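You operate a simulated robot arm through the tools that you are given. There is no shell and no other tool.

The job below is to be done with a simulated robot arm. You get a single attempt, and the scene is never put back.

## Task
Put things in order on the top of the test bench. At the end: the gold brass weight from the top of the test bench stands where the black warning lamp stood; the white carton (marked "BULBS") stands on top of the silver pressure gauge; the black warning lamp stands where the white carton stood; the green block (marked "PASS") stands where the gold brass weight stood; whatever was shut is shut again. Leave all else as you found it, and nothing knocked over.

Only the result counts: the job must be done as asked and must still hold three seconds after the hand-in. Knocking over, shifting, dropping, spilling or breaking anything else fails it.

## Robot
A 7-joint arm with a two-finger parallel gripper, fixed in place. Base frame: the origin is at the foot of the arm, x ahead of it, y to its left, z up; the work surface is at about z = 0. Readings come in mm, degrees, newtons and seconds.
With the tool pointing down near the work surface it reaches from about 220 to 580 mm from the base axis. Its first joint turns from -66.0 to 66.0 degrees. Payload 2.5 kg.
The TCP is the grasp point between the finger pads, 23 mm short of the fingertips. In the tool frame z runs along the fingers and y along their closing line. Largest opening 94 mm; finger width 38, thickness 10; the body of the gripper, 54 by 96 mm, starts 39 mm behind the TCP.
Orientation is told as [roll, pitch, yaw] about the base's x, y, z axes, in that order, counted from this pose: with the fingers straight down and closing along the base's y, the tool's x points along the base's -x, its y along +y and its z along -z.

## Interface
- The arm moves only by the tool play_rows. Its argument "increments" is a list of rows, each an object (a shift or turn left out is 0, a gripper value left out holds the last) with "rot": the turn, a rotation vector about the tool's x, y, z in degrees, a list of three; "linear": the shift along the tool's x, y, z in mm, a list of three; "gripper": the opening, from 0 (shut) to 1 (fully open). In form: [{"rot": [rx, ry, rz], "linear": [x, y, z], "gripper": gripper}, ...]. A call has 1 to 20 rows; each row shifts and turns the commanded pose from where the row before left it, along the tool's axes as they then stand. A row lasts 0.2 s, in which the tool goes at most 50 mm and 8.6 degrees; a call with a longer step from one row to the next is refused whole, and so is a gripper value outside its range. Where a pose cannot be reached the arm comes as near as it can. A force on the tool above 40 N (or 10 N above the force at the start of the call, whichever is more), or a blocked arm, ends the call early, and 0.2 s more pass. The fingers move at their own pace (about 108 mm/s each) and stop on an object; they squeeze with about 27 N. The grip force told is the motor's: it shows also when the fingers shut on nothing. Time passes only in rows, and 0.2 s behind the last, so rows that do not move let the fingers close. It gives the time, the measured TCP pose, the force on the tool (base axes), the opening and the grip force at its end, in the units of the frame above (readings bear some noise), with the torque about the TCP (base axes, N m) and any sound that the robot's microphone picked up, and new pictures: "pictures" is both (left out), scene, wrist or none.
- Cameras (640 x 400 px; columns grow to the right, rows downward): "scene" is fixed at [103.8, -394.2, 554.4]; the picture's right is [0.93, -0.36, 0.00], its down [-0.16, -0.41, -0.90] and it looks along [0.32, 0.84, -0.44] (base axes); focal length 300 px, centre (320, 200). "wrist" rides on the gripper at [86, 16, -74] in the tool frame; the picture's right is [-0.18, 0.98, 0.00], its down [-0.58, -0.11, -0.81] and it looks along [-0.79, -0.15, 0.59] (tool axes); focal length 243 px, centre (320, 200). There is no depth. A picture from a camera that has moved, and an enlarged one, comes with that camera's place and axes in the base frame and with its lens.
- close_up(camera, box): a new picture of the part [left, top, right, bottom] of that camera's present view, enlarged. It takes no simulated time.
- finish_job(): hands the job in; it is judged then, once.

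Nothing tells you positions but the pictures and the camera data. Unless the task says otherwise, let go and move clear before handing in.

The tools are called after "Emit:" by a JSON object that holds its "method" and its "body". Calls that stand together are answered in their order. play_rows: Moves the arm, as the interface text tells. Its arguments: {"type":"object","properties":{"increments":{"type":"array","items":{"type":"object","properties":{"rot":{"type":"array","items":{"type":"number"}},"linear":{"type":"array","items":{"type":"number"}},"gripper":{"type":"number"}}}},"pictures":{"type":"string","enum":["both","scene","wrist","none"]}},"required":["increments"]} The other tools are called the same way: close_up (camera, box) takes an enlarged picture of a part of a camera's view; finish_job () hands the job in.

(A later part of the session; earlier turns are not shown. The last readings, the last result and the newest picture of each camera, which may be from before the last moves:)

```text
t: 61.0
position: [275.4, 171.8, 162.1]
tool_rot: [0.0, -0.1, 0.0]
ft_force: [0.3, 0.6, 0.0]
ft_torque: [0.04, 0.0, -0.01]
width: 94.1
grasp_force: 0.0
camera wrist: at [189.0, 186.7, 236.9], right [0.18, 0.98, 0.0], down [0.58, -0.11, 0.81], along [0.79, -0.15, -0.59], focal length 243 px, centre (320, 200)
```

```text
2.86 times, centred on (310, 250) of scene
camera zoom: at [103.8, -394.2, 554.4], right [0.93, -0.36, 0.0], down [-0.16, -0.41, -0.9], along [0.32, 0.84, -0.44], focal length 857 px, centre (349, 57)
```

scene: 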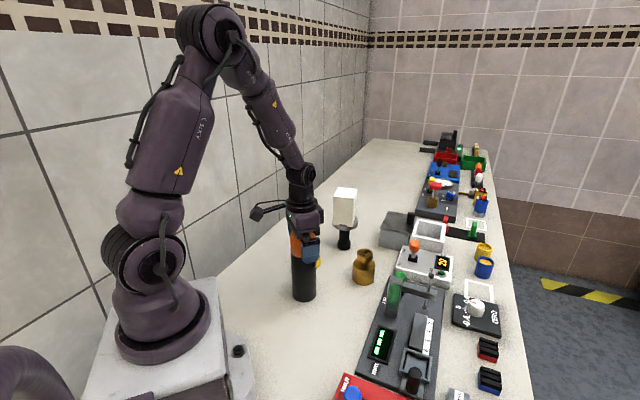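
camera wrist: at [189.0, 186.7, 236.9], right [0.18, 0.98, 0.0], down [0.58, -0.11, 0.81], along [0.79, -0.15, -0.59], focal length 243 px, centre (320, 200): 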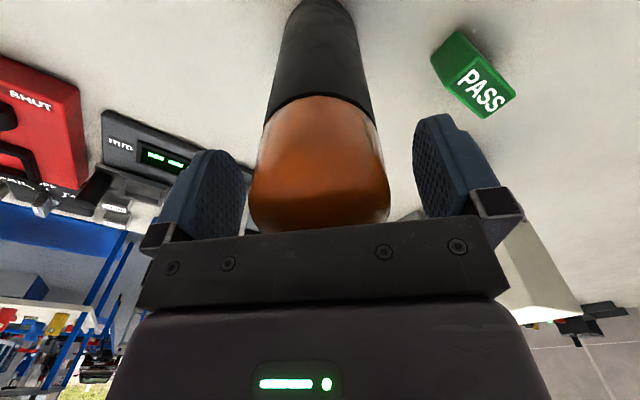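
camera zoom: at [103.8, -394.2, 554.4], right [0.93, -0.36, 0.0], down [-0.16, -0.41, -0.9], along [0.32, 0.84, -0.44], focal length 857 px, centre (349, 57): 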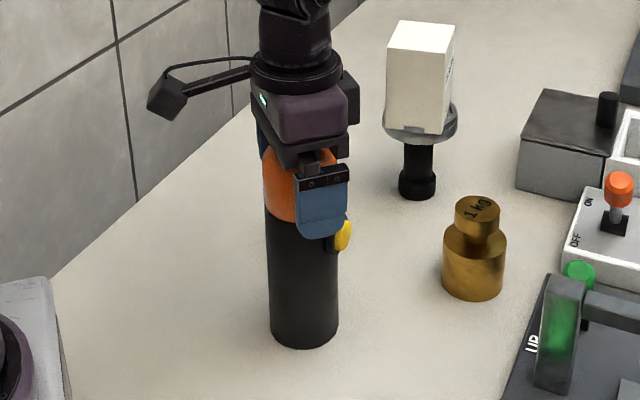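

The lamp stands on the carton's old spot, released. I'll rise straight up, then turn the tool so its fingers close parallel to the console edge and move over the brass weight.

Emit:
{"method": "play_rows", "body": {"increments": [{"linear": [0, 0, -5]}, {"linear": [0, 0, -15]}, {"linear": [0, 0, -30]}, {"linear": [0, 0, -40]}, {"linear": [0, 0, -20]}, {"linear": [-42.4, -0.8, 0]}, {"linear": [-42.4, -0.8, 0]}, {"linear": [-42.4, -0.8, 0]}, {"linear": [-42.4, -0.8, 0]}, {"rot": [0, 0, 8.4]}, {"rot": [0, 0, 8.4]}, {"rot": [0, 0, 8.4]}, {"rot": [0, 0, 8.4]}, {"rot": [0, 0, 8.4]}, {"linear": [0, 0, 40]}, {"linear": [0, 0, 40]}, {"linear": [0, 0, 0]}], "pictures": "both"}}

Emit:
{"method": "close_up", "body": {"camera": "wrist", "box": [240, 0, 400, 130]}}

Emit:
{"method": "close_up", "body": {"camera": "scene", "box": [270, 180, 410, 320]}}

```text
t: 64.6
position: [445.3, 170.0, 189.2]
tool_rot: [0.0, -0.1, -42.0]
ft_force: [0.6, -0.1, 0.5]
ft_torque: [0.0, -0.02, -0.01]
width: 94.1
grasp_force: 0.0
camera wrist: at [391.5, 239.0, 264.3], right [0.79, 0.61, 0.0], down [0.36, -0.47, 0.81], along [0.49, -0.64, -0.59], focal length 243 px, centre (320, 200)
```

scene: 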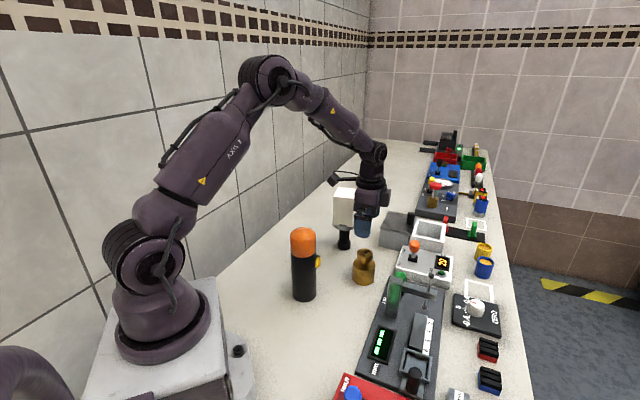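
wrist: 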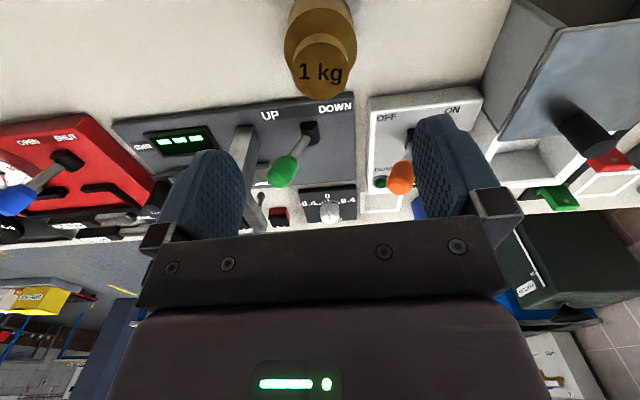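

```text
3.08 times, centred on (320, 65) of wrist
camera zoom: at [391.5, 239.0, 264.3], right [0.79, 0.61, 0.0], down [0.36, -0.47, 0.81], along [0.49, -0.64, -0.59], focal length 746 px, centre (320, 615)
```

zoom: 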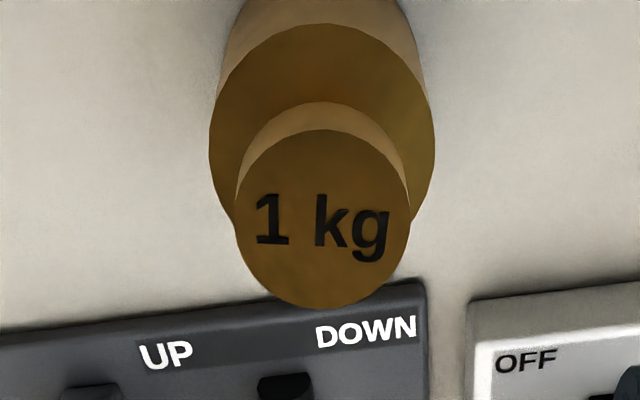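

```text
2.86 times, centred on (340, 250) of scene
camera zoom: at [103.8, -394.2, 554.4], right [0.93, -0.36, 0.0], down [-0.16, -0.41, -0.9], along [0.32, 0.84, -0.44], focal length 857 px, centre (263, 57)
```

zoom: 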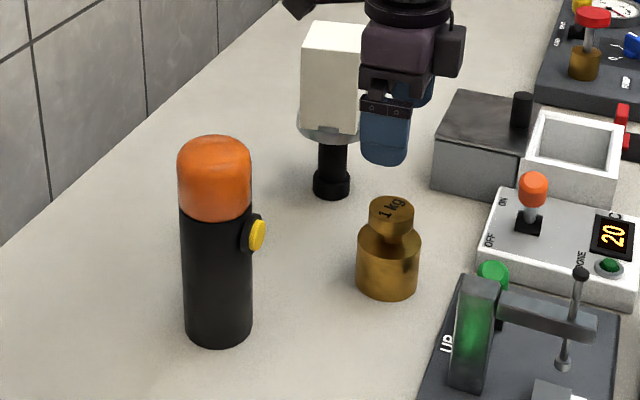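

The weight is centred at about (-1.6, +1.0) mm in the tool frame. I'll correct for that and descend to about z=60, then re-read before the final approach.

Emit:
{"method": "play_rows", "body": {"increments": [{"linear": [-1.6, 1.0, 0]}, {"linear": [0, 0, 40]}, {"linear": [0, 0, 40]}, {"linear": [0, 0, 30]}, {"linear": [0, 0, 15]}, {"linear": [0, 0, 0]}], "pictures": "both"}}

Emit:
{"method": "close_up", "body": {"camera": "wrist", "box": [200, 60, 440, 240]}}

Emit:
{"method": "close_up", "body": {"camera": "scene", "box": [330, 200, 400, 300]}}

```text
t: 66.0
position: [448.7, 167.6, 65.7]
tool_rot: [0.0, 0.0, -42.1]
ft_force: [0.7, 0.4, -0.1]
ft_torque: [0.02, 0.03, 0.0]
width: 93.8
grasp_force: 0.1
camera wrist: at [395.1, 237.0, 141.1], right [0.79, 0.61, 0.0], down [0.36, -0.47, 0.81], along [0.49, -0.64, -0.59], focal length 243 px, centre (320, 200)
```

scene: 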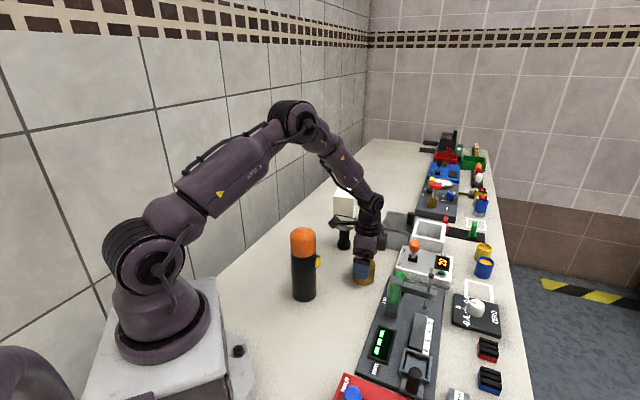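
wrist: 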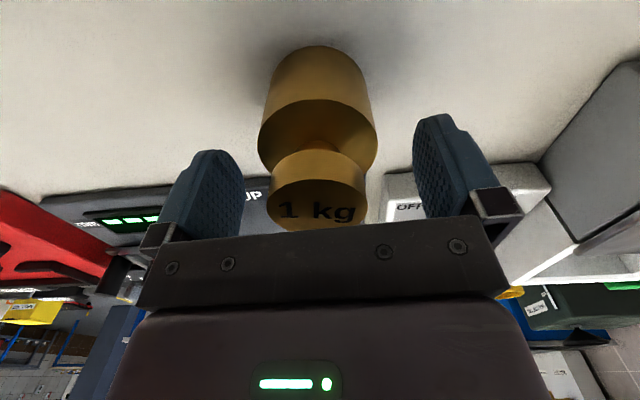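

```text
2.22 times, centred on (320, 150) of wrist
camera zoom: at [395.1, 237.0, 141.1], right [0.79, 0.61, 0.0], down [0.36, -0.47, 0.81], along [0.49, -0.64, -0.59], focal length 539 px, centre (320, 311)
```

zoom: 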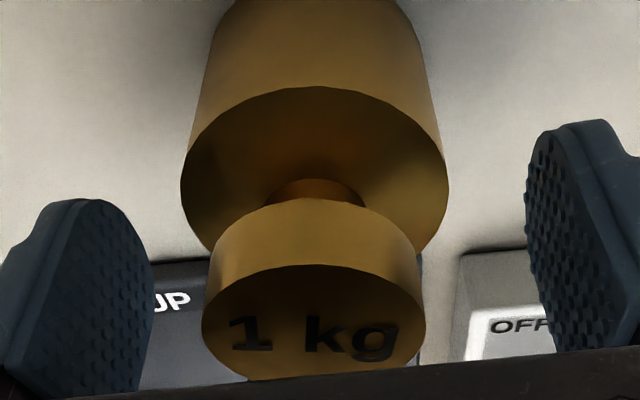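

```text
4.00 times, centred on (365, 250) of scene
camera zoom: at [103.8, -394.2, 554.4], right [0.93, -0.36, 0.0], down [-0.16, -0.41, -0.9], along [0.32, 0.84, -0.44], focal length 1199 px, centre (140, 0)
```

zoom: 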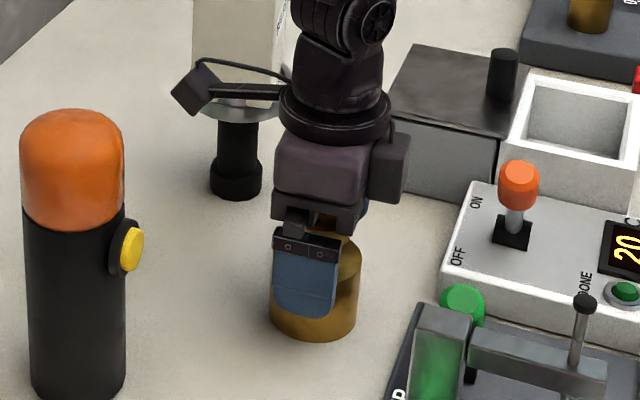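

The weight is centred between the fingers to within a millimetre. I'll descend to z≈48 and close in stages.

Emit:
{"method": "play_rows", "body": {"increments": [{"linear": [0.7, -0.3, 0]}, {"linear": [0, 0, 8]}, {"linear": [0, 0, 6]}, {"linear": [0, 0, 4]}, {"linear": [0, 0, 0]}], "pictures": "wrist"}}

Emit:
{"method": "play_rows", "body": {"increments": [{"gripper": 0.8}, {"gripper": 0.72}, {"gripper": 0.69}, {"gripper": 0.67}, {"gripper": 0.65}, {"gripper": 0.63}, {"gripper": 0.6}, {"gripper": 0.0}, {"gripper": 0.0}, {"gripper": 0.0}], "pictures": "both"}}

Emit:
{"method": "close_up", "body": {"camera": "wrist", "box": [200, 20, 440, 240]}}

Emit:
{"method": "close_up", "body": {"camera": "scene", "box": [330, 200, 400, 300]}}

```text
t: 67.2
position: [447.4, 167.4, 49.6]
tool_rot: [0.0, -0.1, -42.0]
ft_force: [-0.3, 0.2, -0.2]
ft_torque: [0.01, 0.03, 0.0]
width: 93.9
grasp_force: 0.1
camera wrist: at [393.8, 236.8, 124.7], right [0.79, 0.61, 0.0], down [0.36, -0.47, 0.81], along [0.49, -0.64, -0.59], focal length 243 px, centre (320, 200)
```

wrist: 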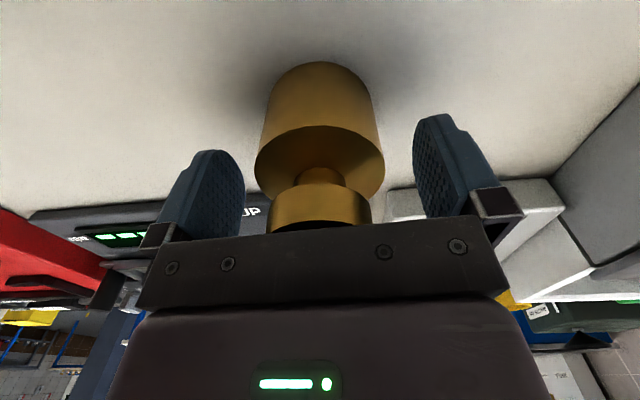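

```text
t: 69.4
position: [447.9, 167.1, 49.9]
tool_rot: [0.0, 0.1, -41.9]
ft_force: [2.8, 0.8, -0.6]
ft_torque: [0.14, -0.23, -0.02]
width: 58.2
grasp_force: 26.9
camera wrist: at [393.8, 236.9, 124.8], right [0.79, 0.61, 0.0], down [0.36, -0.47, 0.81], along [0.49, -0.64, -0.59], focal length 243 px, centre (320, 200)
```

scene: 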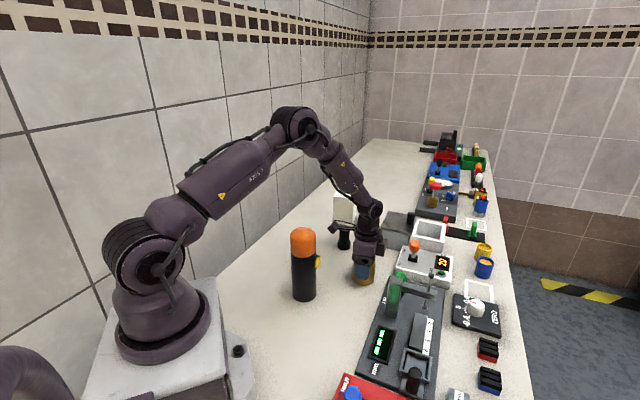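
wrist: 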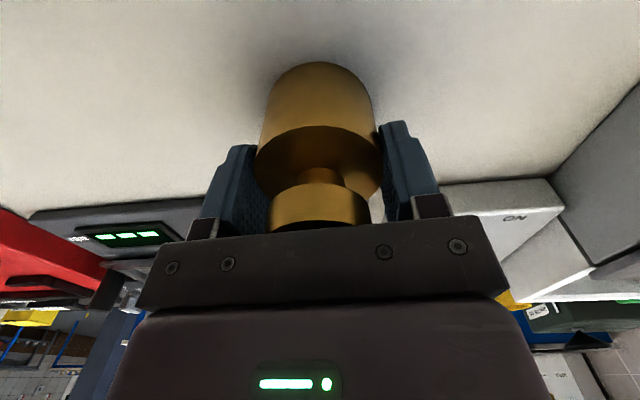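

```text
1.82 times, centred on (320, 130) of wrist
camera zoom: at [393.8, 236.9, 124.8], right [0.79, 0.61, 0.0], down [0.36, -0.47, 0.81], along [0.49, -0.64, -0.59], focal length 441 px, centre (320, 327)
```

zoom: 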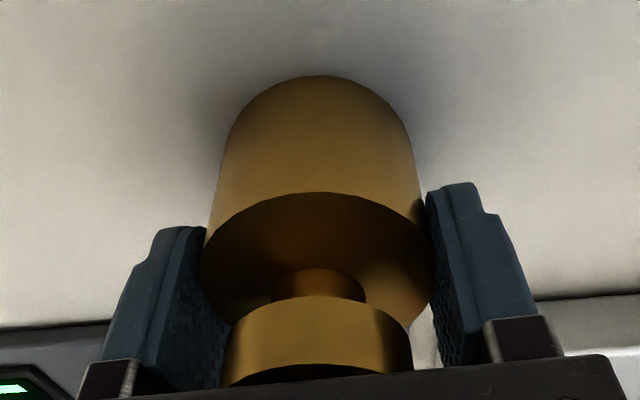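

```text
4.00 times, centred on (365, 250) of scene
camera zoom: at [103.8, -394.2, 554.4], right [0.93, -0.36, 0.0], down [-0.16, -0.41, -0.9], along [0.32, 0.84, -0.44], focal length 1199 px, centre (140, 0)
```

zoom: 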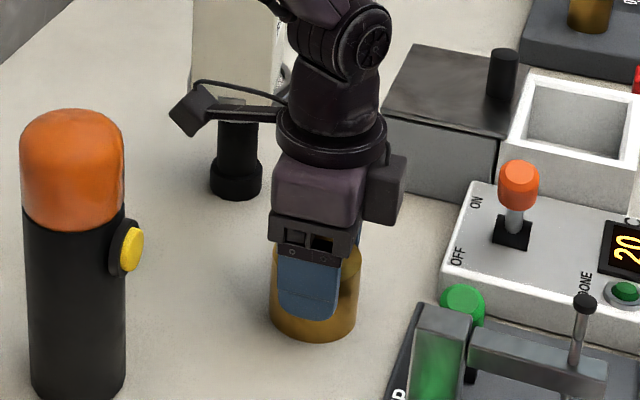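

The grip on the weight is good (58.2 mm). I'll lift slowly and check that it holds.

Emit:
{"method": "play_rows", "body": {"increments": [{"linear": [0, 0, -1]}, {"linear": [0, 0, -1.5]}, {"linear": [0, 0, -2]}, {"linear": [0, 0, -2.5]}, {"linear": [0, 0, -3]}, {"linear": [0, 0, 0]}], "pictures": "wrist"}}

Emit:
{"method": "close_up", "body": {"camera": "scene", "box": [330, 200, 400, 300]}}

```text
t: 70.8
position: [446.6, 168.1, 59.7]
tool_rot: [0.0, 0.0, -42.0]
ft_force: [-0.3, 0.2, -9.5]
ft_torque: [-0.03, -0.05, 0.02]
width: 58.1
grasp_force: 26.8
camera wrist: at [392.8, 237.1, 134.2], right [0.79, 0.61, 0.0], down [0.36, -0.47, 0.81], along [0.49, -0.64, -0.59], focal length 243 px, centre (320, 200)
```

wrist: 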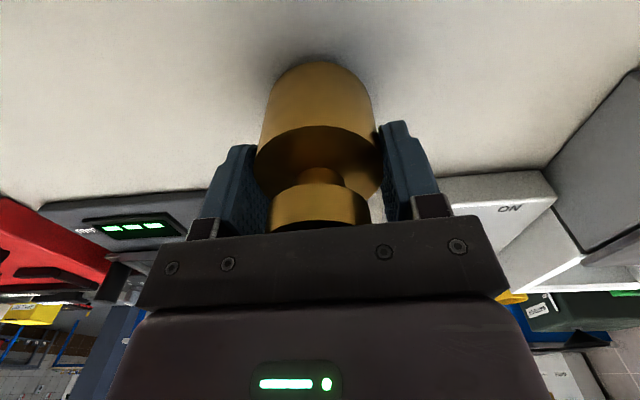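

```text
4.00 times, centred on (365, 250) of scene
camera zoom: at [103.9, -394.2, 554.4], right [0.93, -0.36, 0.0], down [-0.16, -0.41, -0.9], along [0.32, 0.84, -0.44], focal length 1199 px, centre (140, 0)
```

zoom: 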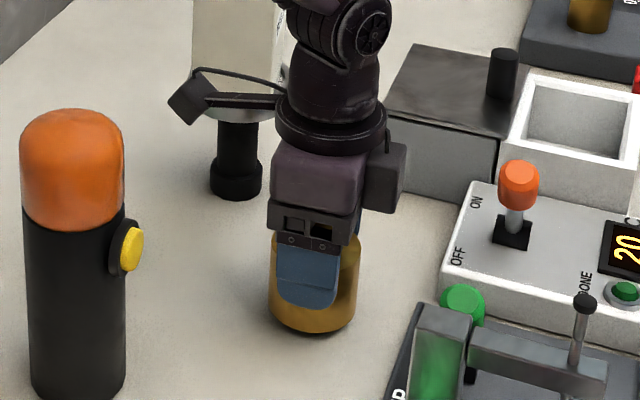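

The 1 kg load reads 9.5 N and holds. I'll lift high and gently so the camera arm clears the lamp on the way.

Emit:
{"method": "play_rows", "body": {"increments": [{"linear": [0, 0, -3]}, {"linear": [0, 0, -4]}, {"linear": [0, 0, -5]}, {"linear": [0, 0, -6]}, {"linear": [0, 0, -7]}, {"linear": [0, 0, -8]}, {"linear": [0, 0, -8]}, {"linear": [0, 0, -8]}, {"linear": [0, 0, -8]}, {"linear": [0, 0, -8]}, {"linear": [0, 0, -8]}, {"linear": [0, 0, -8]}, {"linear": [0, 0, -8]}, {"linear": [0, 0, -8]}, {"linear": [0, 0, -8]}, {"linear": [0, 0, -8]}, {"linear": [0, 0, -8]}, {"linear": [0, 0, -7]}, {"linear": [0, 0, -5]}, {"linear": [0, 0, -3]}], "pictures": "both"}}

```text
t: 75.0
position: [446.4, 167.7, 195.4]
tool_rot: [0.1, 0.0, -42.0]
ft_force: [-0.4, 0.8, -10.0]
ft_torque: [-0.05, -0.04, -0.01]
width: 58.5
grasp_force: 27.2
camera wrist: at [393.1, 237.0, 270.1], right [0.79, 0.61, 0.0], down [0.36, -0.47, 0.81], along [0.49, -0.64, -0.59], focal length 243 px, centre (320, 200)
```

scene: 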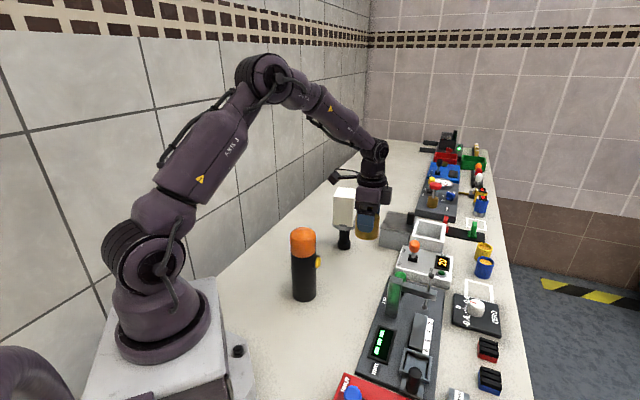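
wrist: 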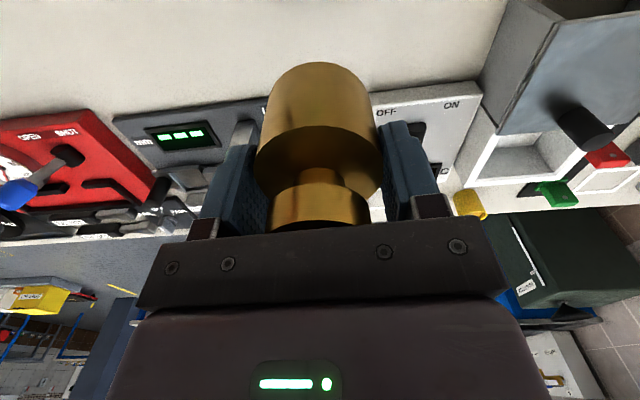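

The weight is held at z=195. I'll travel toward the lamp's old place with gentle ramps.

Emit:
{"method": "play_rows", "body": {"increments": [{"linear": [0.13, -2, 0]}, {"linear": [0.27, -4, 0]}, {"linear": [0.4, -6, 0]}, {"linear": [0.53, -8, 0]}, {"linear": [0.66, -10, 0]}, {"linear": [0.8, -12, 0]}, {"linear": [0.8, -12, 0]}, {"linear": [0.8, -12, 0]}, {"linear": [0.8, -12, 0]}, {"linear": [0.8, -12, 0]}, {"linear": [0.8, -12, 0]}, {"linear": [0.8, -12, 0]}, {"linear": [0.8, -12, 0]}, {"linear": [0.8, -12, 0]}, {"linear": [0.8, -12, 0]}, {"linear": [0.8, -12, 0]}, {"linear": [0.66, -10, 0]}, {"linear": [0.53, -8, 0]}, {"linear": [0.27, -4, 0]}, {"linear": [0.13, -2, 0]}], "pictures": "scene"}}

Emit:
{"method": "play_rows", "body": {"increments": [{"linear": [0.27, -4, 0]}, {"linear": [0.53, -8, 0]}, {"linear": [0.66, -10, 0]}, {"linear": [0.66, -10, 0]}, {"linear": [0.66, -10, 0]}, {"linear": [0.53, -7, 0]}, {"linear": [0.3, -3.5, 0]}, {"linear": [0.1, -1.3, 0]}, {"linear": [0, 0, 0]}], "pictures": "both"}}

Emit:
{"method": "close_up", "body": {"camera": "scene", "box": [290, 210, 390, 370]}}

```text
t: 79.2
position: [312.4, 37.9, 195.4]
tool_rot: [0.0, 0.0, -42.1]
ft_force: [-0.1, 0.0, -9.9]
ft_torque: [-0.01, -0.02, 0.0]
width: 58.3
grasp_force: 27.0
```

scene: 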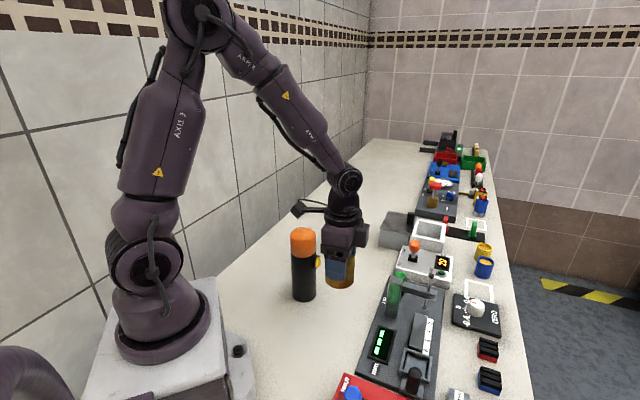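

```text
t: 81.2
position: [273.8, 1.6, 195.0]
tool_rot: [0.1, 0.0, -42.0]
ft_force: [0.4, 0.0, -11.3]
ft_torque: [-0.03, -0.05, 0.02]
width: 58.1
grasp_force: 27.2
camera wrist: at [220.9, 70.1, 269.9], right [0.79, 0.61, 0.0], down [0.36, -0.47, 0.81], along [0.49, -0.64, -0.59], focal length 243 px, centre (320, 200)
```

scene: 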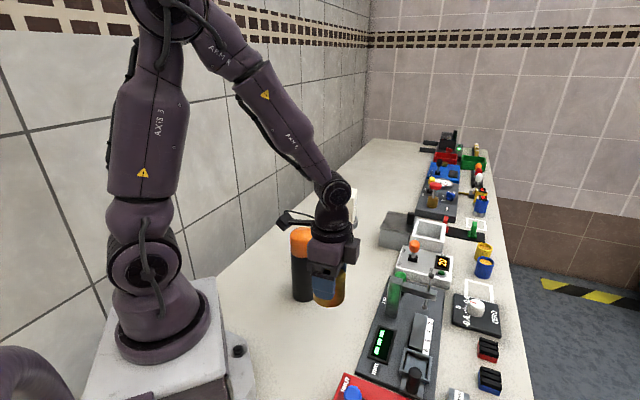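
wrist: 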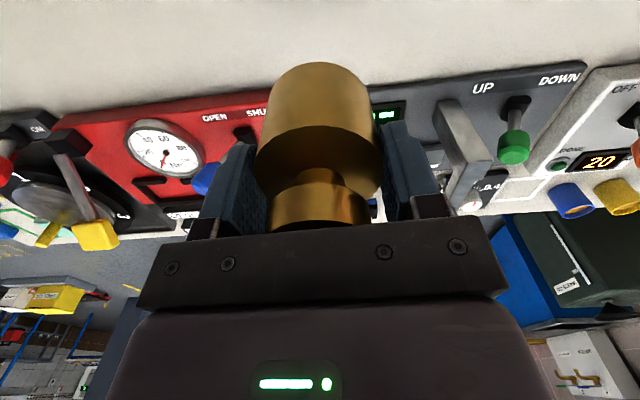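

```text
2.50 times, centred on (340, 290) of scene
camera zoom: at [103.9, -394.2, 554.4], right [0.93, -0.36, 0.0], down [-0.16, -0.41, -0.9], along [0.32, 0.84, -0.44], focal length 750 px, centre (270, -25)
```

zoom: 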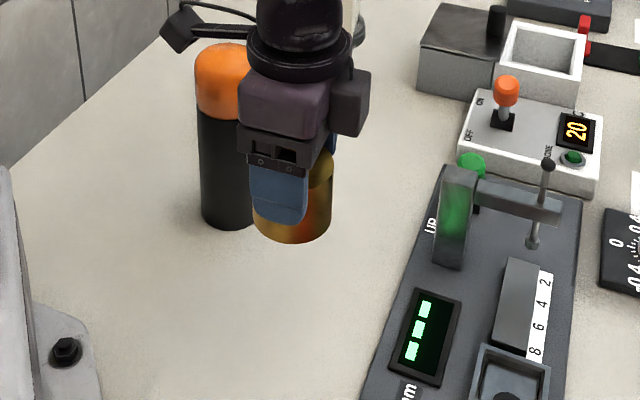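

The weight is above the lamp's old spot and the way down is clear. I'll lower it to a few millimetres above the bench.

Emit:
{"method": "play_rows", "body": {"increments": [{"linear": [0, 0, 3]}, {"linear": [0, 0, 5]}, {"linear": [0, 0, 7]}, {"linear": [0, 0, 8]}, {"linear": [0, 0, 8]}, {"linear": [0, 0, 8]}, {"linear": [0, 0, 8]}, {"linear": [0, 0, 8]}, {"linear": [0, 0, 8]}, {"linear": [0, 0, 8]}, {"linear": [0, 0, 8]}, {"linear": [0, 0, 8]}, {"linear": [0, 0, 8]}, {"linear": [0, 0, 8]}, {"linear": [0, 0, 8]}, {"linear": [0, 0, 8]}, {"linear": [0, 0, 7]}, {"linear": [0, 0, 5]}, {"linear": [0, 0, 3]}, {"linear": [0, 0, 1]}], "pictures": "both"}}

Emit:
{"method": "close_up", "body": {"camera": "scene", "box": [300, 265, 370, 365]}}

```text
t: 85.4
position: [272.7, 1.5, 59.3]
tool_rot: [0.1, 0.0, -42.0]
ft_force: [-0.1, -0.5, -10.3]
ft_torque: [-0.07, -0.04, 0.0]
width: 58.0
grasp_force: 27.1
camera wrist: at [221.2, 70.7, 134.9], right [0.79, 0.61, 0.0], down [0.36, -0.47, 0.81], along [0.49, -0.64, -0.59], focal length 243 px, centre (320, 200)
```

scene: 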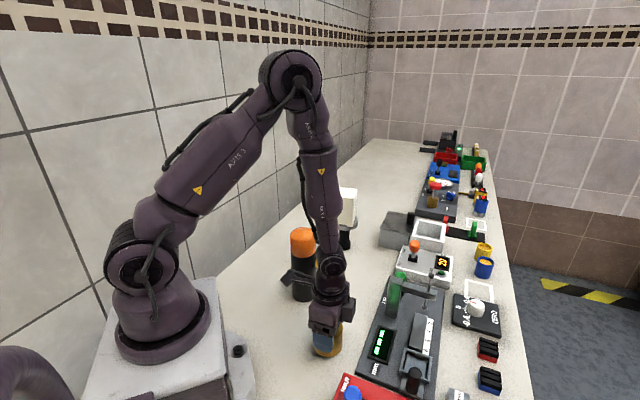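
wrist: 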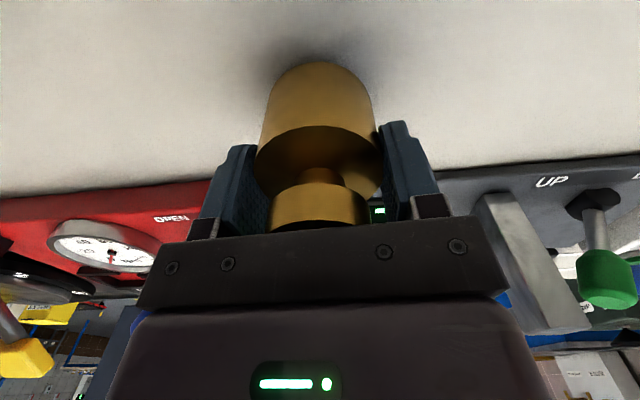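

```text
4.00 times, centred on (335, 315) of scene
camera zoom: at [103.9, -394.2, 554.4], right [0.93, -0.36, 0.0], down [-0.16, -0.41, -0.9], along [0.32, 0.84, -0.44], focal length 1199 px, centre (260, -260)
```

zoom: 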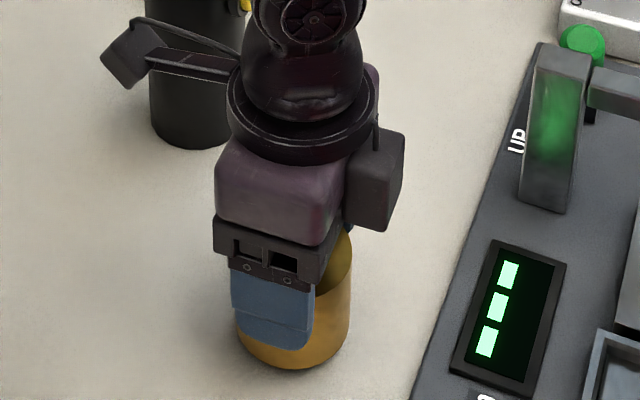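

The scene view suggests the weight is about 3 mm to the left of the lamp's old axis. I'll zoom in to measure before setting it down.

Emit:
{"method": "close_up", "body": {"camera": "scene", "box": [310, 330, 350, 365]}}

Emit:
{"method": "play_rows", "body": {"increments": [{"linear": [0, 0, 0]}], "pictures": "none"}}

Emit:
{"method": "play_rows", "body": {"increments": [{"linear": [0, 0, 0]}], "pictures": "none"}}

Emit:
{"method": "play_rows", "body": {"increments": [{"linear": [0, 0, 0]}], "pictures": "none"}}

```text
11.43 times, centred on (330, 348) of scene
camera zoom: at [103.9, -394.2, 554.4], right [0.93, -0.36, 0.0], down [-0.16, -0.41, -0.9], along [0.32, 0.84, -0.44], focal length 3427 px, centre (206, -1486)
```

zoom: 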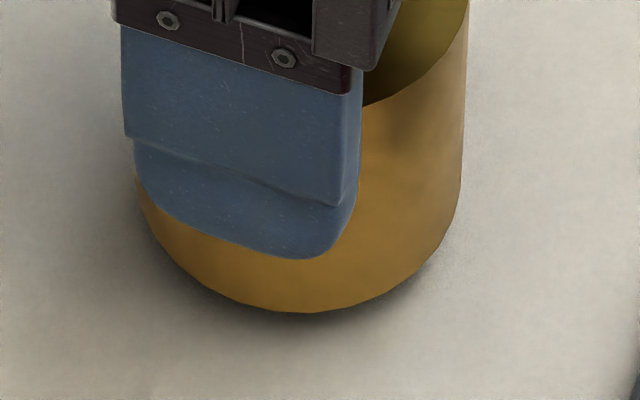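

```text
t: 85.8
position: [274.7, 1.7, 60.0]
tool_rot: [-0.1, -0.1, -41.9]
ft_force: [0.0, 0.6, -10.1]
ft_torque: [0.01, -0.03, -0.03]
width: 58.4
grasp_force: 26.9
```

```text
t: 86.2
position: [275.0, 1.2, 60.9]
tool_rot: [0.0, 0.0, -42.0]
ft_force: [-0.2, 0.2, -9.9]
ft_torque: [-0.01, -0.02, 0.0]
width: 58.0
grasp_force: 26.7
```

```text
t: 86.6
position: [274.2, 1.9, 60.2]
tool_rot: [0.0, 0.0, -42.0]
ft_force: [0.1, -0.1, -9.2]
ft_torque: [-0.01, 0.01, 0.01]
width: 58.3
grasp_force: 26.6
```

Relative to where the lamp's base was seen, the weight sits about 3.5 mm to scene-left. I'll shift it by that amount and re-measure.

Emit:
{"method": "play_rows", "body": {"increments": [{"linear": [-1.0, 0.5, 0]}, {"linear": [-2.0, 0.9, 0]}, {"linear": [0, 0, 0]}], "pictures": "none"}}

Emit:
{"method": "close_up", "body": {"camera": "scene", "box": [310, 330, 350, 365]}}

Emit:
{"method": "close_up", "body": {"camera": "scene", "box": [300, 265, 370, 365]}}

```text
t: 87.4
position: [278.0, 1.4, 61.3]
tool_rot: [0.0, 0.0, -42.0]
ft_force: [0.1, -0.1, -9.7]
ft_torque: [-0.03, -0.02, 0.04]
width: 58.0
grasp_force: 27.2
```

```text
11.43 times, centred on (330, 348) of scene
camera zoom: at [103.9, -394.2, 554.4], right [0.93, -0.36, 0.0], down [-0.16, -0.41, -0.9], along [0.32, 0.84, -0.44], focal length 3427 px, centre (206, -1486)
```

zoom: 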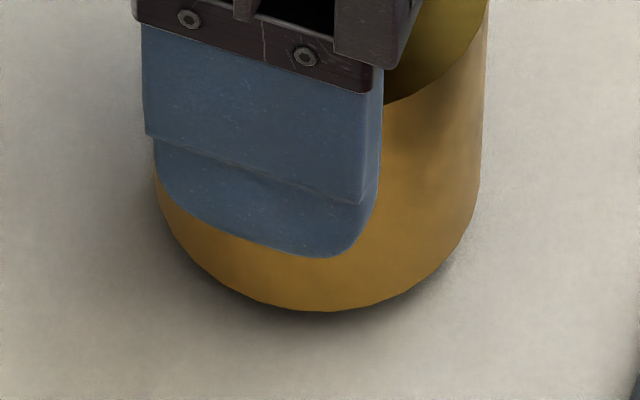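

```text
4.00 times, centred on (335, 315) of scene
camera zoom: at [103.9, -394.2, 554.4], right [0.93, -0.36, 0.0], down [-0.16, -0.41, -0.9], along [0.32, 0.84, -0.44], focal length 1199 px, centre (260, -260)
```

zoom: 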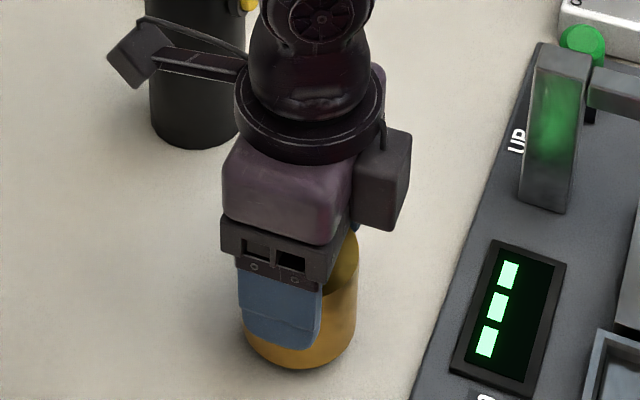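

The weight now lines up with where the lamp's base was. I'll lower it to contact.

Emit:
{"method": "play_rows", "body": {"increments": [{"linear": [0, 0, 1.5]}, {"linear": [0, 0, 2.5]}, {"linear": [0, 0, 3]}, {"linear": [0, 0, 2]}, {"linear": [0, 0, 1]}, {"linear": [0, 0, 0]}], "pictures": "none"}}

Emit:
{"method": "play_rows", "body": {"increments": [{"linear": [0, 0, 0.6]}, {"linear": [0, 0, 0]}], "pictures": "none"}}

```text
t: 88.8
position: [276.9, -0.5, 50.5]
tool_rot: [0.0, 0.0, -41.9]
ft_force: [-0.3, -0.3, -10.0]
ft_torque: [-0.02, -0.02, -0.01]
width: 58.2
grasp_force: 26.8
```

```text
t: 89.4
position: [277.2, 0.0, 50.2]
tool_rot: [0.0, 0.0, -42.0]
ft_force: [-1.4, -0.8, -2.6]
ft_torque: [-0.05, -0.12, -0.04]
width: 57.7
grasp_force: 27.5
```

The bench is now carrying most of the weight, so I'll release gradually.

Emit:
{"method": "play_rows", "body": {"increments": [{"linear": [0, 0, 0.1]}, {"gripper": 0.63}, {"gripper": 0.65}, {"gripper": 0.67}, {"gripper": 0.7}, {"gripper": 0.8}, {"gripper": 1.0}, {"gripper": 1.0}], "pictures": "both"}}

Emit:
{"method": "close_up", "body": {"camera": "scene", "box": [300, 265, 370, 365]}}

```text
t: 91.2
position: [276.9, 0.2, 49.9]
tool_rot: [-0.1, 0.0, -42.0]
ft_force: [0.7, -0.1, 0.0]
ft_torque: [-0.02, 0.03, -0.01]
width: 93.8
grasp_force: 0.1
camera wrist: at [223.8, 69.0, 124.7], right [0.79, 0.61, 0.0], down [0.36, -0.47, 0.81], along [0.49, -0.64, -0.59], focal length 243 px, centre (320, 200)
```

scene: 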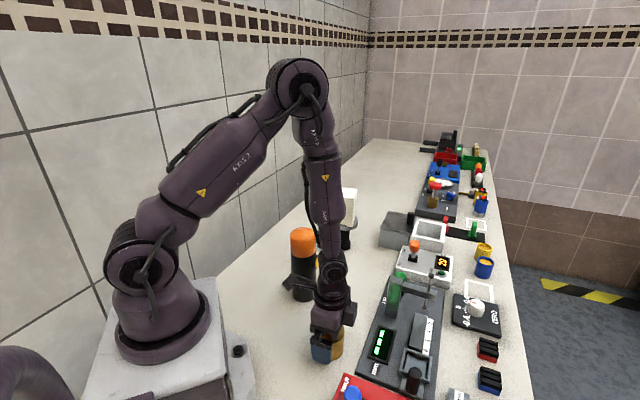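
wrist: 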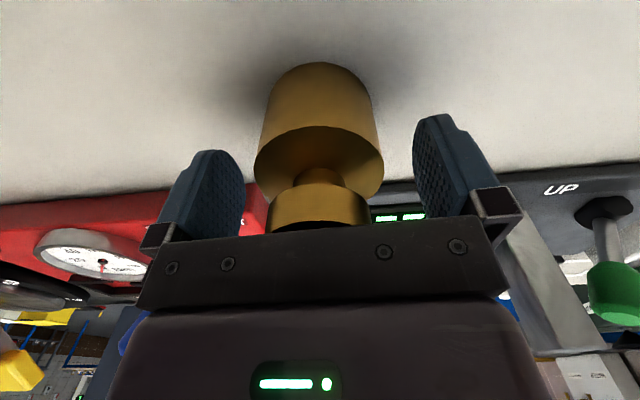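

```text
4.00 times, centred on (335, 315) of scene
camera zoom: at [103.8, -394.2, 554.4], right [0.93, -0.36, 0.0], down [-0.16, -0.41, -0.9], along [0.32, 0.84, -0.44], focal length 1199 px, centre (260, -260)
```

zoom: 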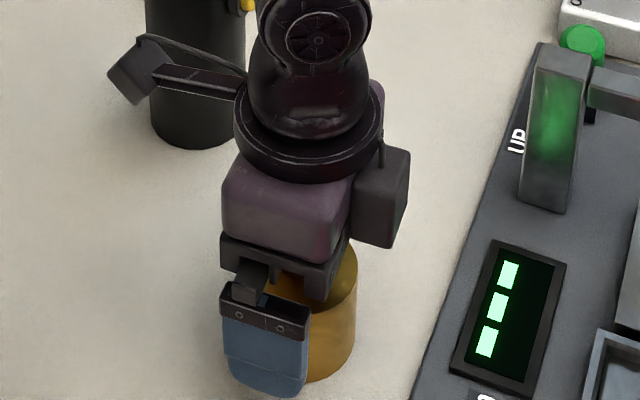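

The weight stands on the lamp's old spot, released. I'll rise straight up, then travel over to the green block.

Emit:
{"method": "play_rows", "body": {"increments": [{"linear": [0, 0, -5]}, {"linear": [0, 0, -15]}, {"linear": [0, 0, -30]}, {"linear": [0, 0, -45]}, {"linear": [0, 0, -45]}, {"linear": [0, 0, -45]}, {"linear": [0, 0, -35]}, {"linear": [24.1, 35.4, 0]}, {"linear": [24.1, 35.4, 0]}, {"linear": [24.1, 35.4, 0]}, {"linear": [24.1, 35.4, 0]}, {"linear": [24.1, 35.4, 0]}, {"linear": [24.1, 35.4, 0]}, {"linear": [24.1, 35.4, 0]}, {"linear": [0, 0, 0]}], "pictures": "both"}}

Emit:
{"method": "close_up", "body": {"camera": "scene", "box": [300, 265, 370, 365]}}

Emit:
{"method": "play_rows", "body": {"increments": [{"rot": [0, 0, -8.36]}, {"rot": [0, 0, -8.36]}, {"rot": [0, 0, -8.36]}, {"rot": [0, 0, -8.36]}, {"rot": [0, 0, -8.36]}, {"rot": [0, 0, -8.36]}, {"rot": [0, 0, -8.36]}, {"rot": [0, 0, -8.36]}, {"rot": [0, 0, -8.36]}, {"rot": [0, 0, -8.36]}, {"rot": [0, 0, -8.36]}, {"linear": [0, 0, 40]}, {"linear": [0, 0, 40]}, {"linear": [0, 0, 0]}], "pictures": "both"}}

Emit:
{"method": "close_up", "body": {"camera": "wrist", "box": [240, 0, 400, 120]}}

```text
t: 94.4
position: [315.8, 298.0, 268.1]
tool_rot: [0.0, 0.0, -42.0]
ft_force: [0.5, 0.9, 1.5]
ft_torque: [-0.02, 0.01, 0.0]
width: 94.2
grasp_force: 0.1
camera wrist: at [261.8, 367.2, 342.9], right [0.79, 0.61, 0.0], down [0.36, -0.47, 0.81], along [0.49, -0.64, -0.59], focal length 243 px, centre (320, 200)
```

scene: 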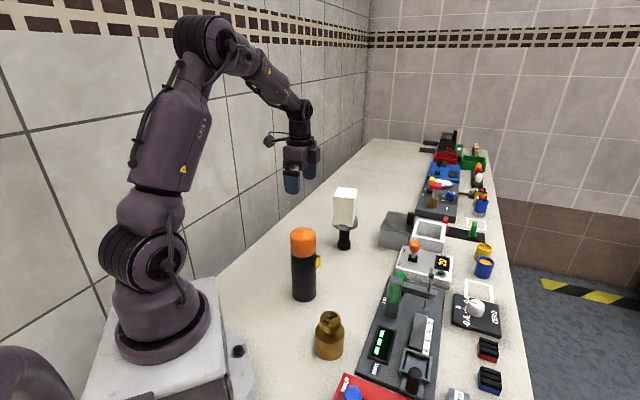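
wrist: 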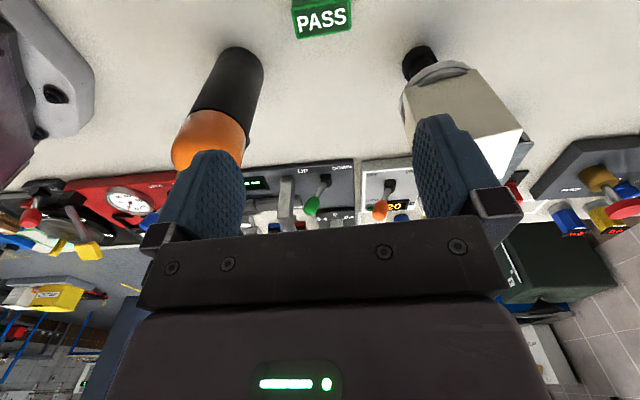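

```text
4.00 times, centred on (335, 315) of scene
camera zoom: at [103.8, -394.2, 554.4], right [0.93, -0.36, 0.0], down [-0.16, -0.41, -0.9], along [0.32, 0.84, -0.44], focal length 1199 px, centre (260, -260)
```

zoom: 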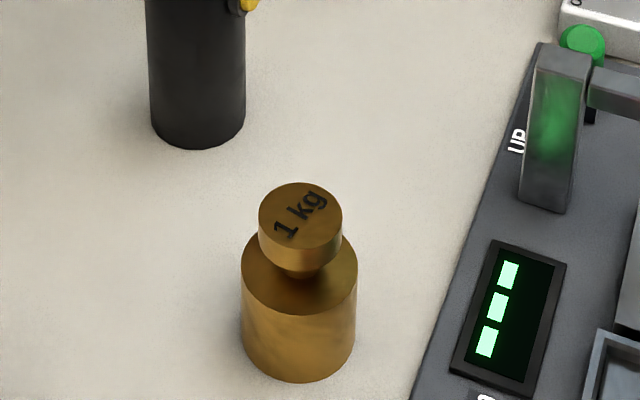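

```text
t: 97.4
position: [316.9, 297.6, 188.4]
tool_rot: [0.0, 0.0, 50.0]
ft_force: [-0.7, -0.4, 0.4]
ft_torque: [-0.02, 0.01, 0.01]
width: 93.8
grasp_force: 0.0
camera wrist: at [249.3, 241.7, 263.3], right [-0.64, 0.77, 0.0], down [0.46, 0.38, 0.81], along [0.62, 0.51, -0.59], focal length 243 px, centre (320, 200)
```

scene: 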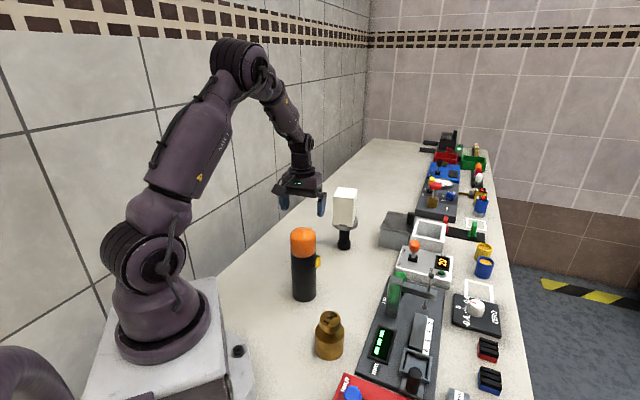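
wrist: 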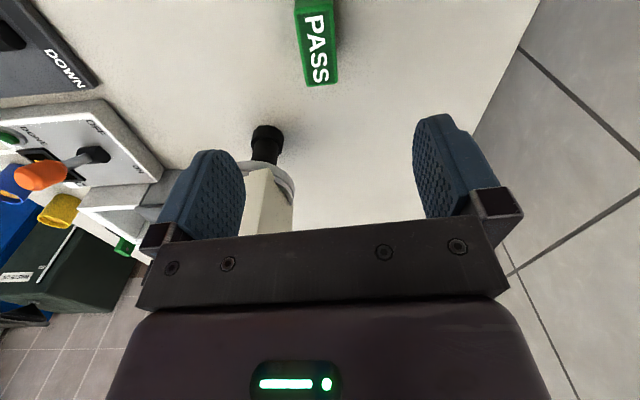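

```text
3.33 times, centred on (320, 60) of wrist
camera zoom: at [249.3, 241.7, 263.3], right [-0.64, 0.77, 0.0], down [0.46, 0.38, 0.81], along [0.62, 0.51, -0.59], focal length 809 px, centre (320, 667)
```

zoom: 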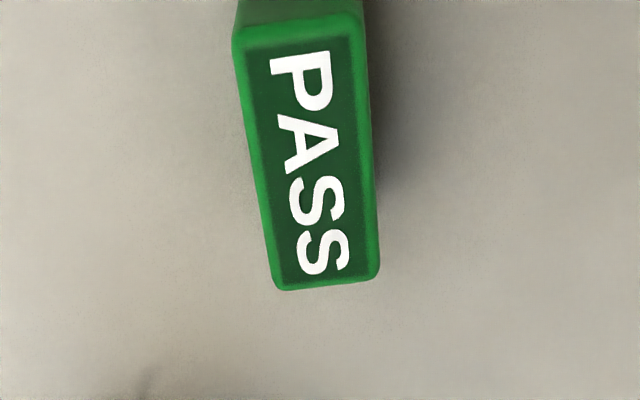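

The weight's base matches where the lamp's base was. The block is about 28 x 58 mm and rotated +4° about tool z relative to my gripper, offset (0.6, -1.45) mm. I'll correct for that and descend partway.

Emit:
{"method": "play_rows", "body": {"increments": [{"rot": [0, 0, 4.0]}, {"linear": [0.6, -1.4, 0]}, {"linear": [0, 0, 40]}, {"linear": [0, 0, 40]}, {"linear": [0, 0, 30]}, {"linear": [0, 0, 0]}], "pictures": "both"}}

Emit:
{"method": "close_up", "body": {"camera": "wrist", "box": [220, 20, 420, 180]}}

```text
t: 98.8
position: [317.6, 296.6, 78.7]
tool_rot: [0.1, 0.0, 46.0]
ft_force: [-0.3, 0.5, 0.9]
ft_torque: [0.01, -0.02, 0.01]
width: 93.9
grasp_force: 0.0
camera wrist: at [247.1, 245.0, 153.1], right [-0.58, 0.82, 0.0], down [0.48, 0.34, 0.81], along [0.66, 0.47, -0.59], focal length 243 px, centre (320, 200)
```

scene: 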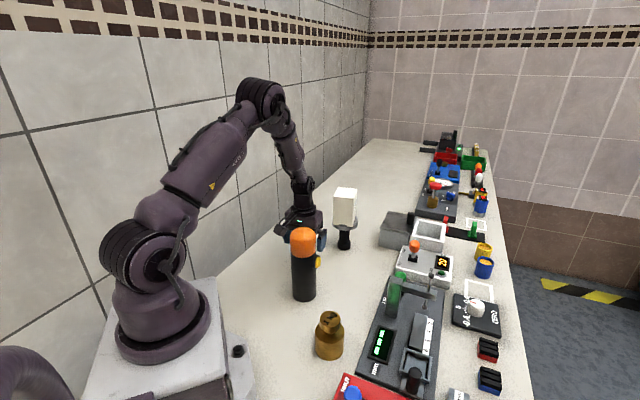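
wrist: 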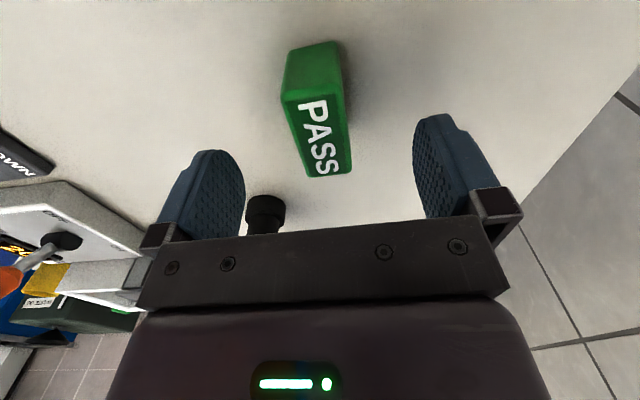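

```text
2.50 times, centred on (320, 100) of wrist
camera zoom: at [247.1, 245.0, 153.1], right [-0.58, 0.82, 0.0], down [0.48, 0.34, 0.81], along [0.66, 0.47, -0.59], focal length 606 px, centre (320, 450)
```

zoom: 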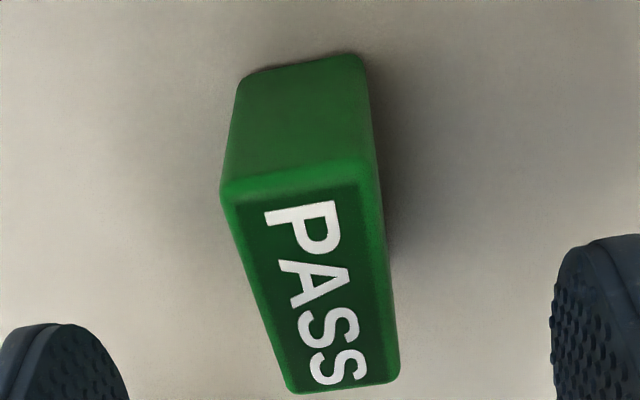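

The block is aligned in yaw and 1.2 mm to +y. I'll correct, descend to z≈28 and close in stages.

Emit:
{"method": "play_rows", "body": {"increments": [{"linear": [-0.4, 1.2, 0]}, {"linear": [0, 0, 20]}, {"linear": [0, 0, 18]}, {"linear": [0, 0, 9]}, {"linear": [0, 0, 3]}, {"linear": [0, 0, 0]}], "pictures": "wrist"}}

Emit:
{"method": "play_rows", "body": {"increments": [{"gripper": 0.7}, {"gripper": 0.5}, {"gripper": 0.4}, {"gripper": 0.36}, {"gripper": 0.34}, {"gripper": 0.32}, {"gripper": 0.3}, {"gripper": 0.28}, {"gripper": 0.0}, {"gripper": 0.0}, {"gripper": 0.0}], "pictures": "both"}}

Emit:
{"method": "close_up", "body": {"camera": "wrist", "box": [220, 20, 420, 240]}}

```text
t: 100.2
position: [317.7, 296.5, 29.5]
tool_rot: [0.0, 0.0, 46.0]
ft_force: [-0.2, -0.8, -0.1]
ft_torque: [0.01, 0.0, -0.03]
width: 94.2
grasp_force: 0.1
camera wrist: at [246.4, 245.0, 104.3], right [-0.58, 0.82, 0.0], down [0.48, 0.34, 0.81], along [0.66, 0.47, -0.59], focal length 243 px, centre (320, 200)
```

wrist: 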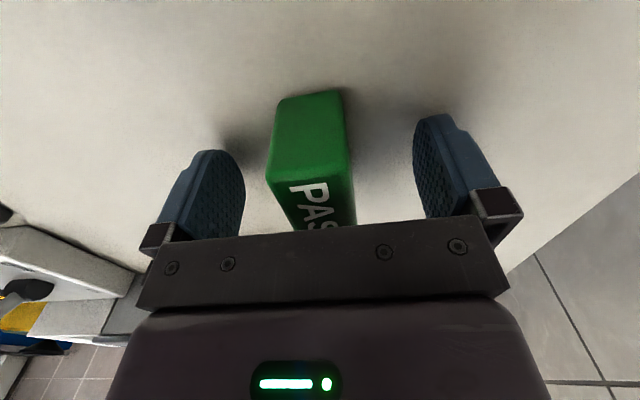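

```text
t: 102.6
position: [317.0, 297.4, 29.6]
tool_rot: [0.0, 0.0, 45.9]
ft_force: [-0.4, 0.4, -0.3]
ft_torque: [0.0, 0.03, -0.01]
width: 29.6
grasp_force: 27.1
camera wrist: at [246.3, 245.0, 104.4], right [-0.58, 0.82, 0.0], down [0.48, 0.34, 0.81], along [0.66, 0.47, -0.59], focal length 243 px, centre (320, 200)
```

scene: 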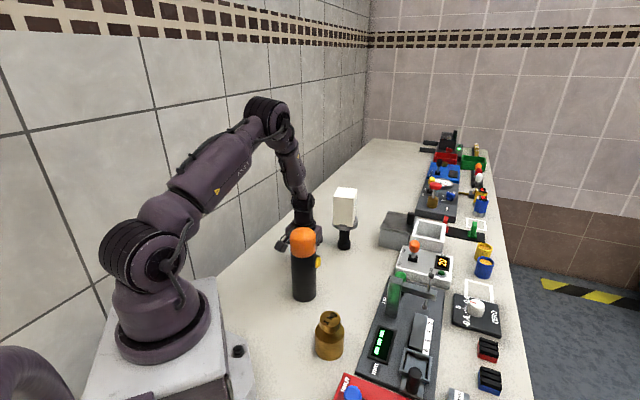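
wrist: 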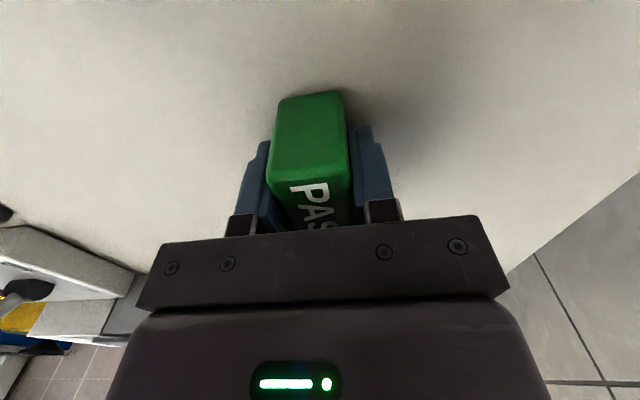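

```text
1.82 times, centred on (320, 130) of wrist
camera zoom: at [246.3, 245.0, 104.4], right [-0.58, 0.82, 0.0], down [0.48, 0.34, 0.81], along [0.66, 0.47, -0.59], focal length 441 px, centre (320, 327)
```

zoom: 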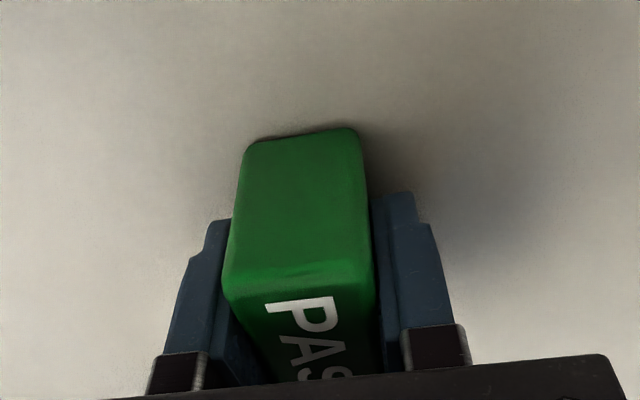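

The block is gripped at 29.6 mm. I'll lift slowly, and go high enough that the camera arm will clear the lamp.

Emit:
{"method": "play_rows", "body": {"increments": [{"linear": [0, 0, -1]}, {"linear": [0, 0, -2]}, {"linear": [0, 0, -3]}, {"linear": [0, 0, -4]}, {"linear": [0, 0, -5]}, {"linear": [0, 0, -6]}, {"linear": [0, 0, -7]}, {"linear": [0, 0, -8]}, {"linear": [0, 0, -8]}, {"linear": [0, 0, -8]}, {"linear": [0, 0, -8]}, {"linear": [0, 0, -8]}, {"linear": [0, 0, -8]}, {"linear": [0, 0, -8]}, {"linear": [0, 0, -8]}, {"linear": [0, 0, -8]}, {"linear": [0, 0, -8]}, {"linear": [0, 0, -8]}, {"linear": [0, 0, -6]}, {"linear": [0, 0, -3]}], "pictures": "both"}}

```text
t: 106.8
position: [316.7, 298.3, 155.3]
tool_rot: [0.0, 0.0, 46.1]
ft_force: [-0.2, -0.1, 0.3]
ft_torque: [-0.02, 0.01, 0.0]
width: 29.6
grasp_force: 26.9
camera wrist: at [245.3, 245.5, 229.2], right [-0.58, 0.82, 0.0], down [0.48, 0.34, 0.81], along [0.66, 0.47, -0.59], focal length 243 px, centre (320, 200)
```

scene: 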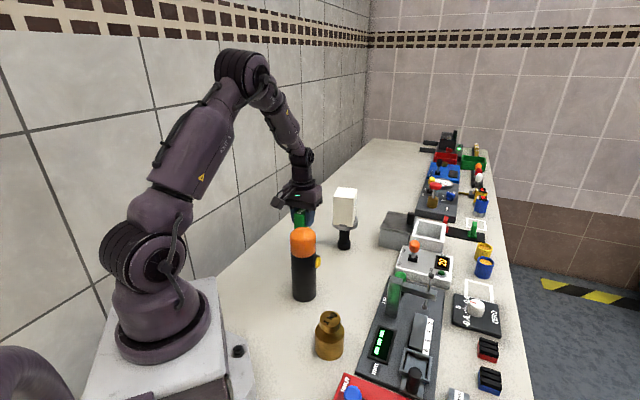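
wrist: 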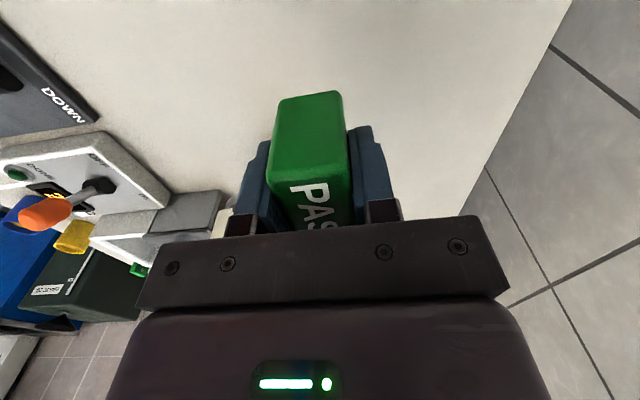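

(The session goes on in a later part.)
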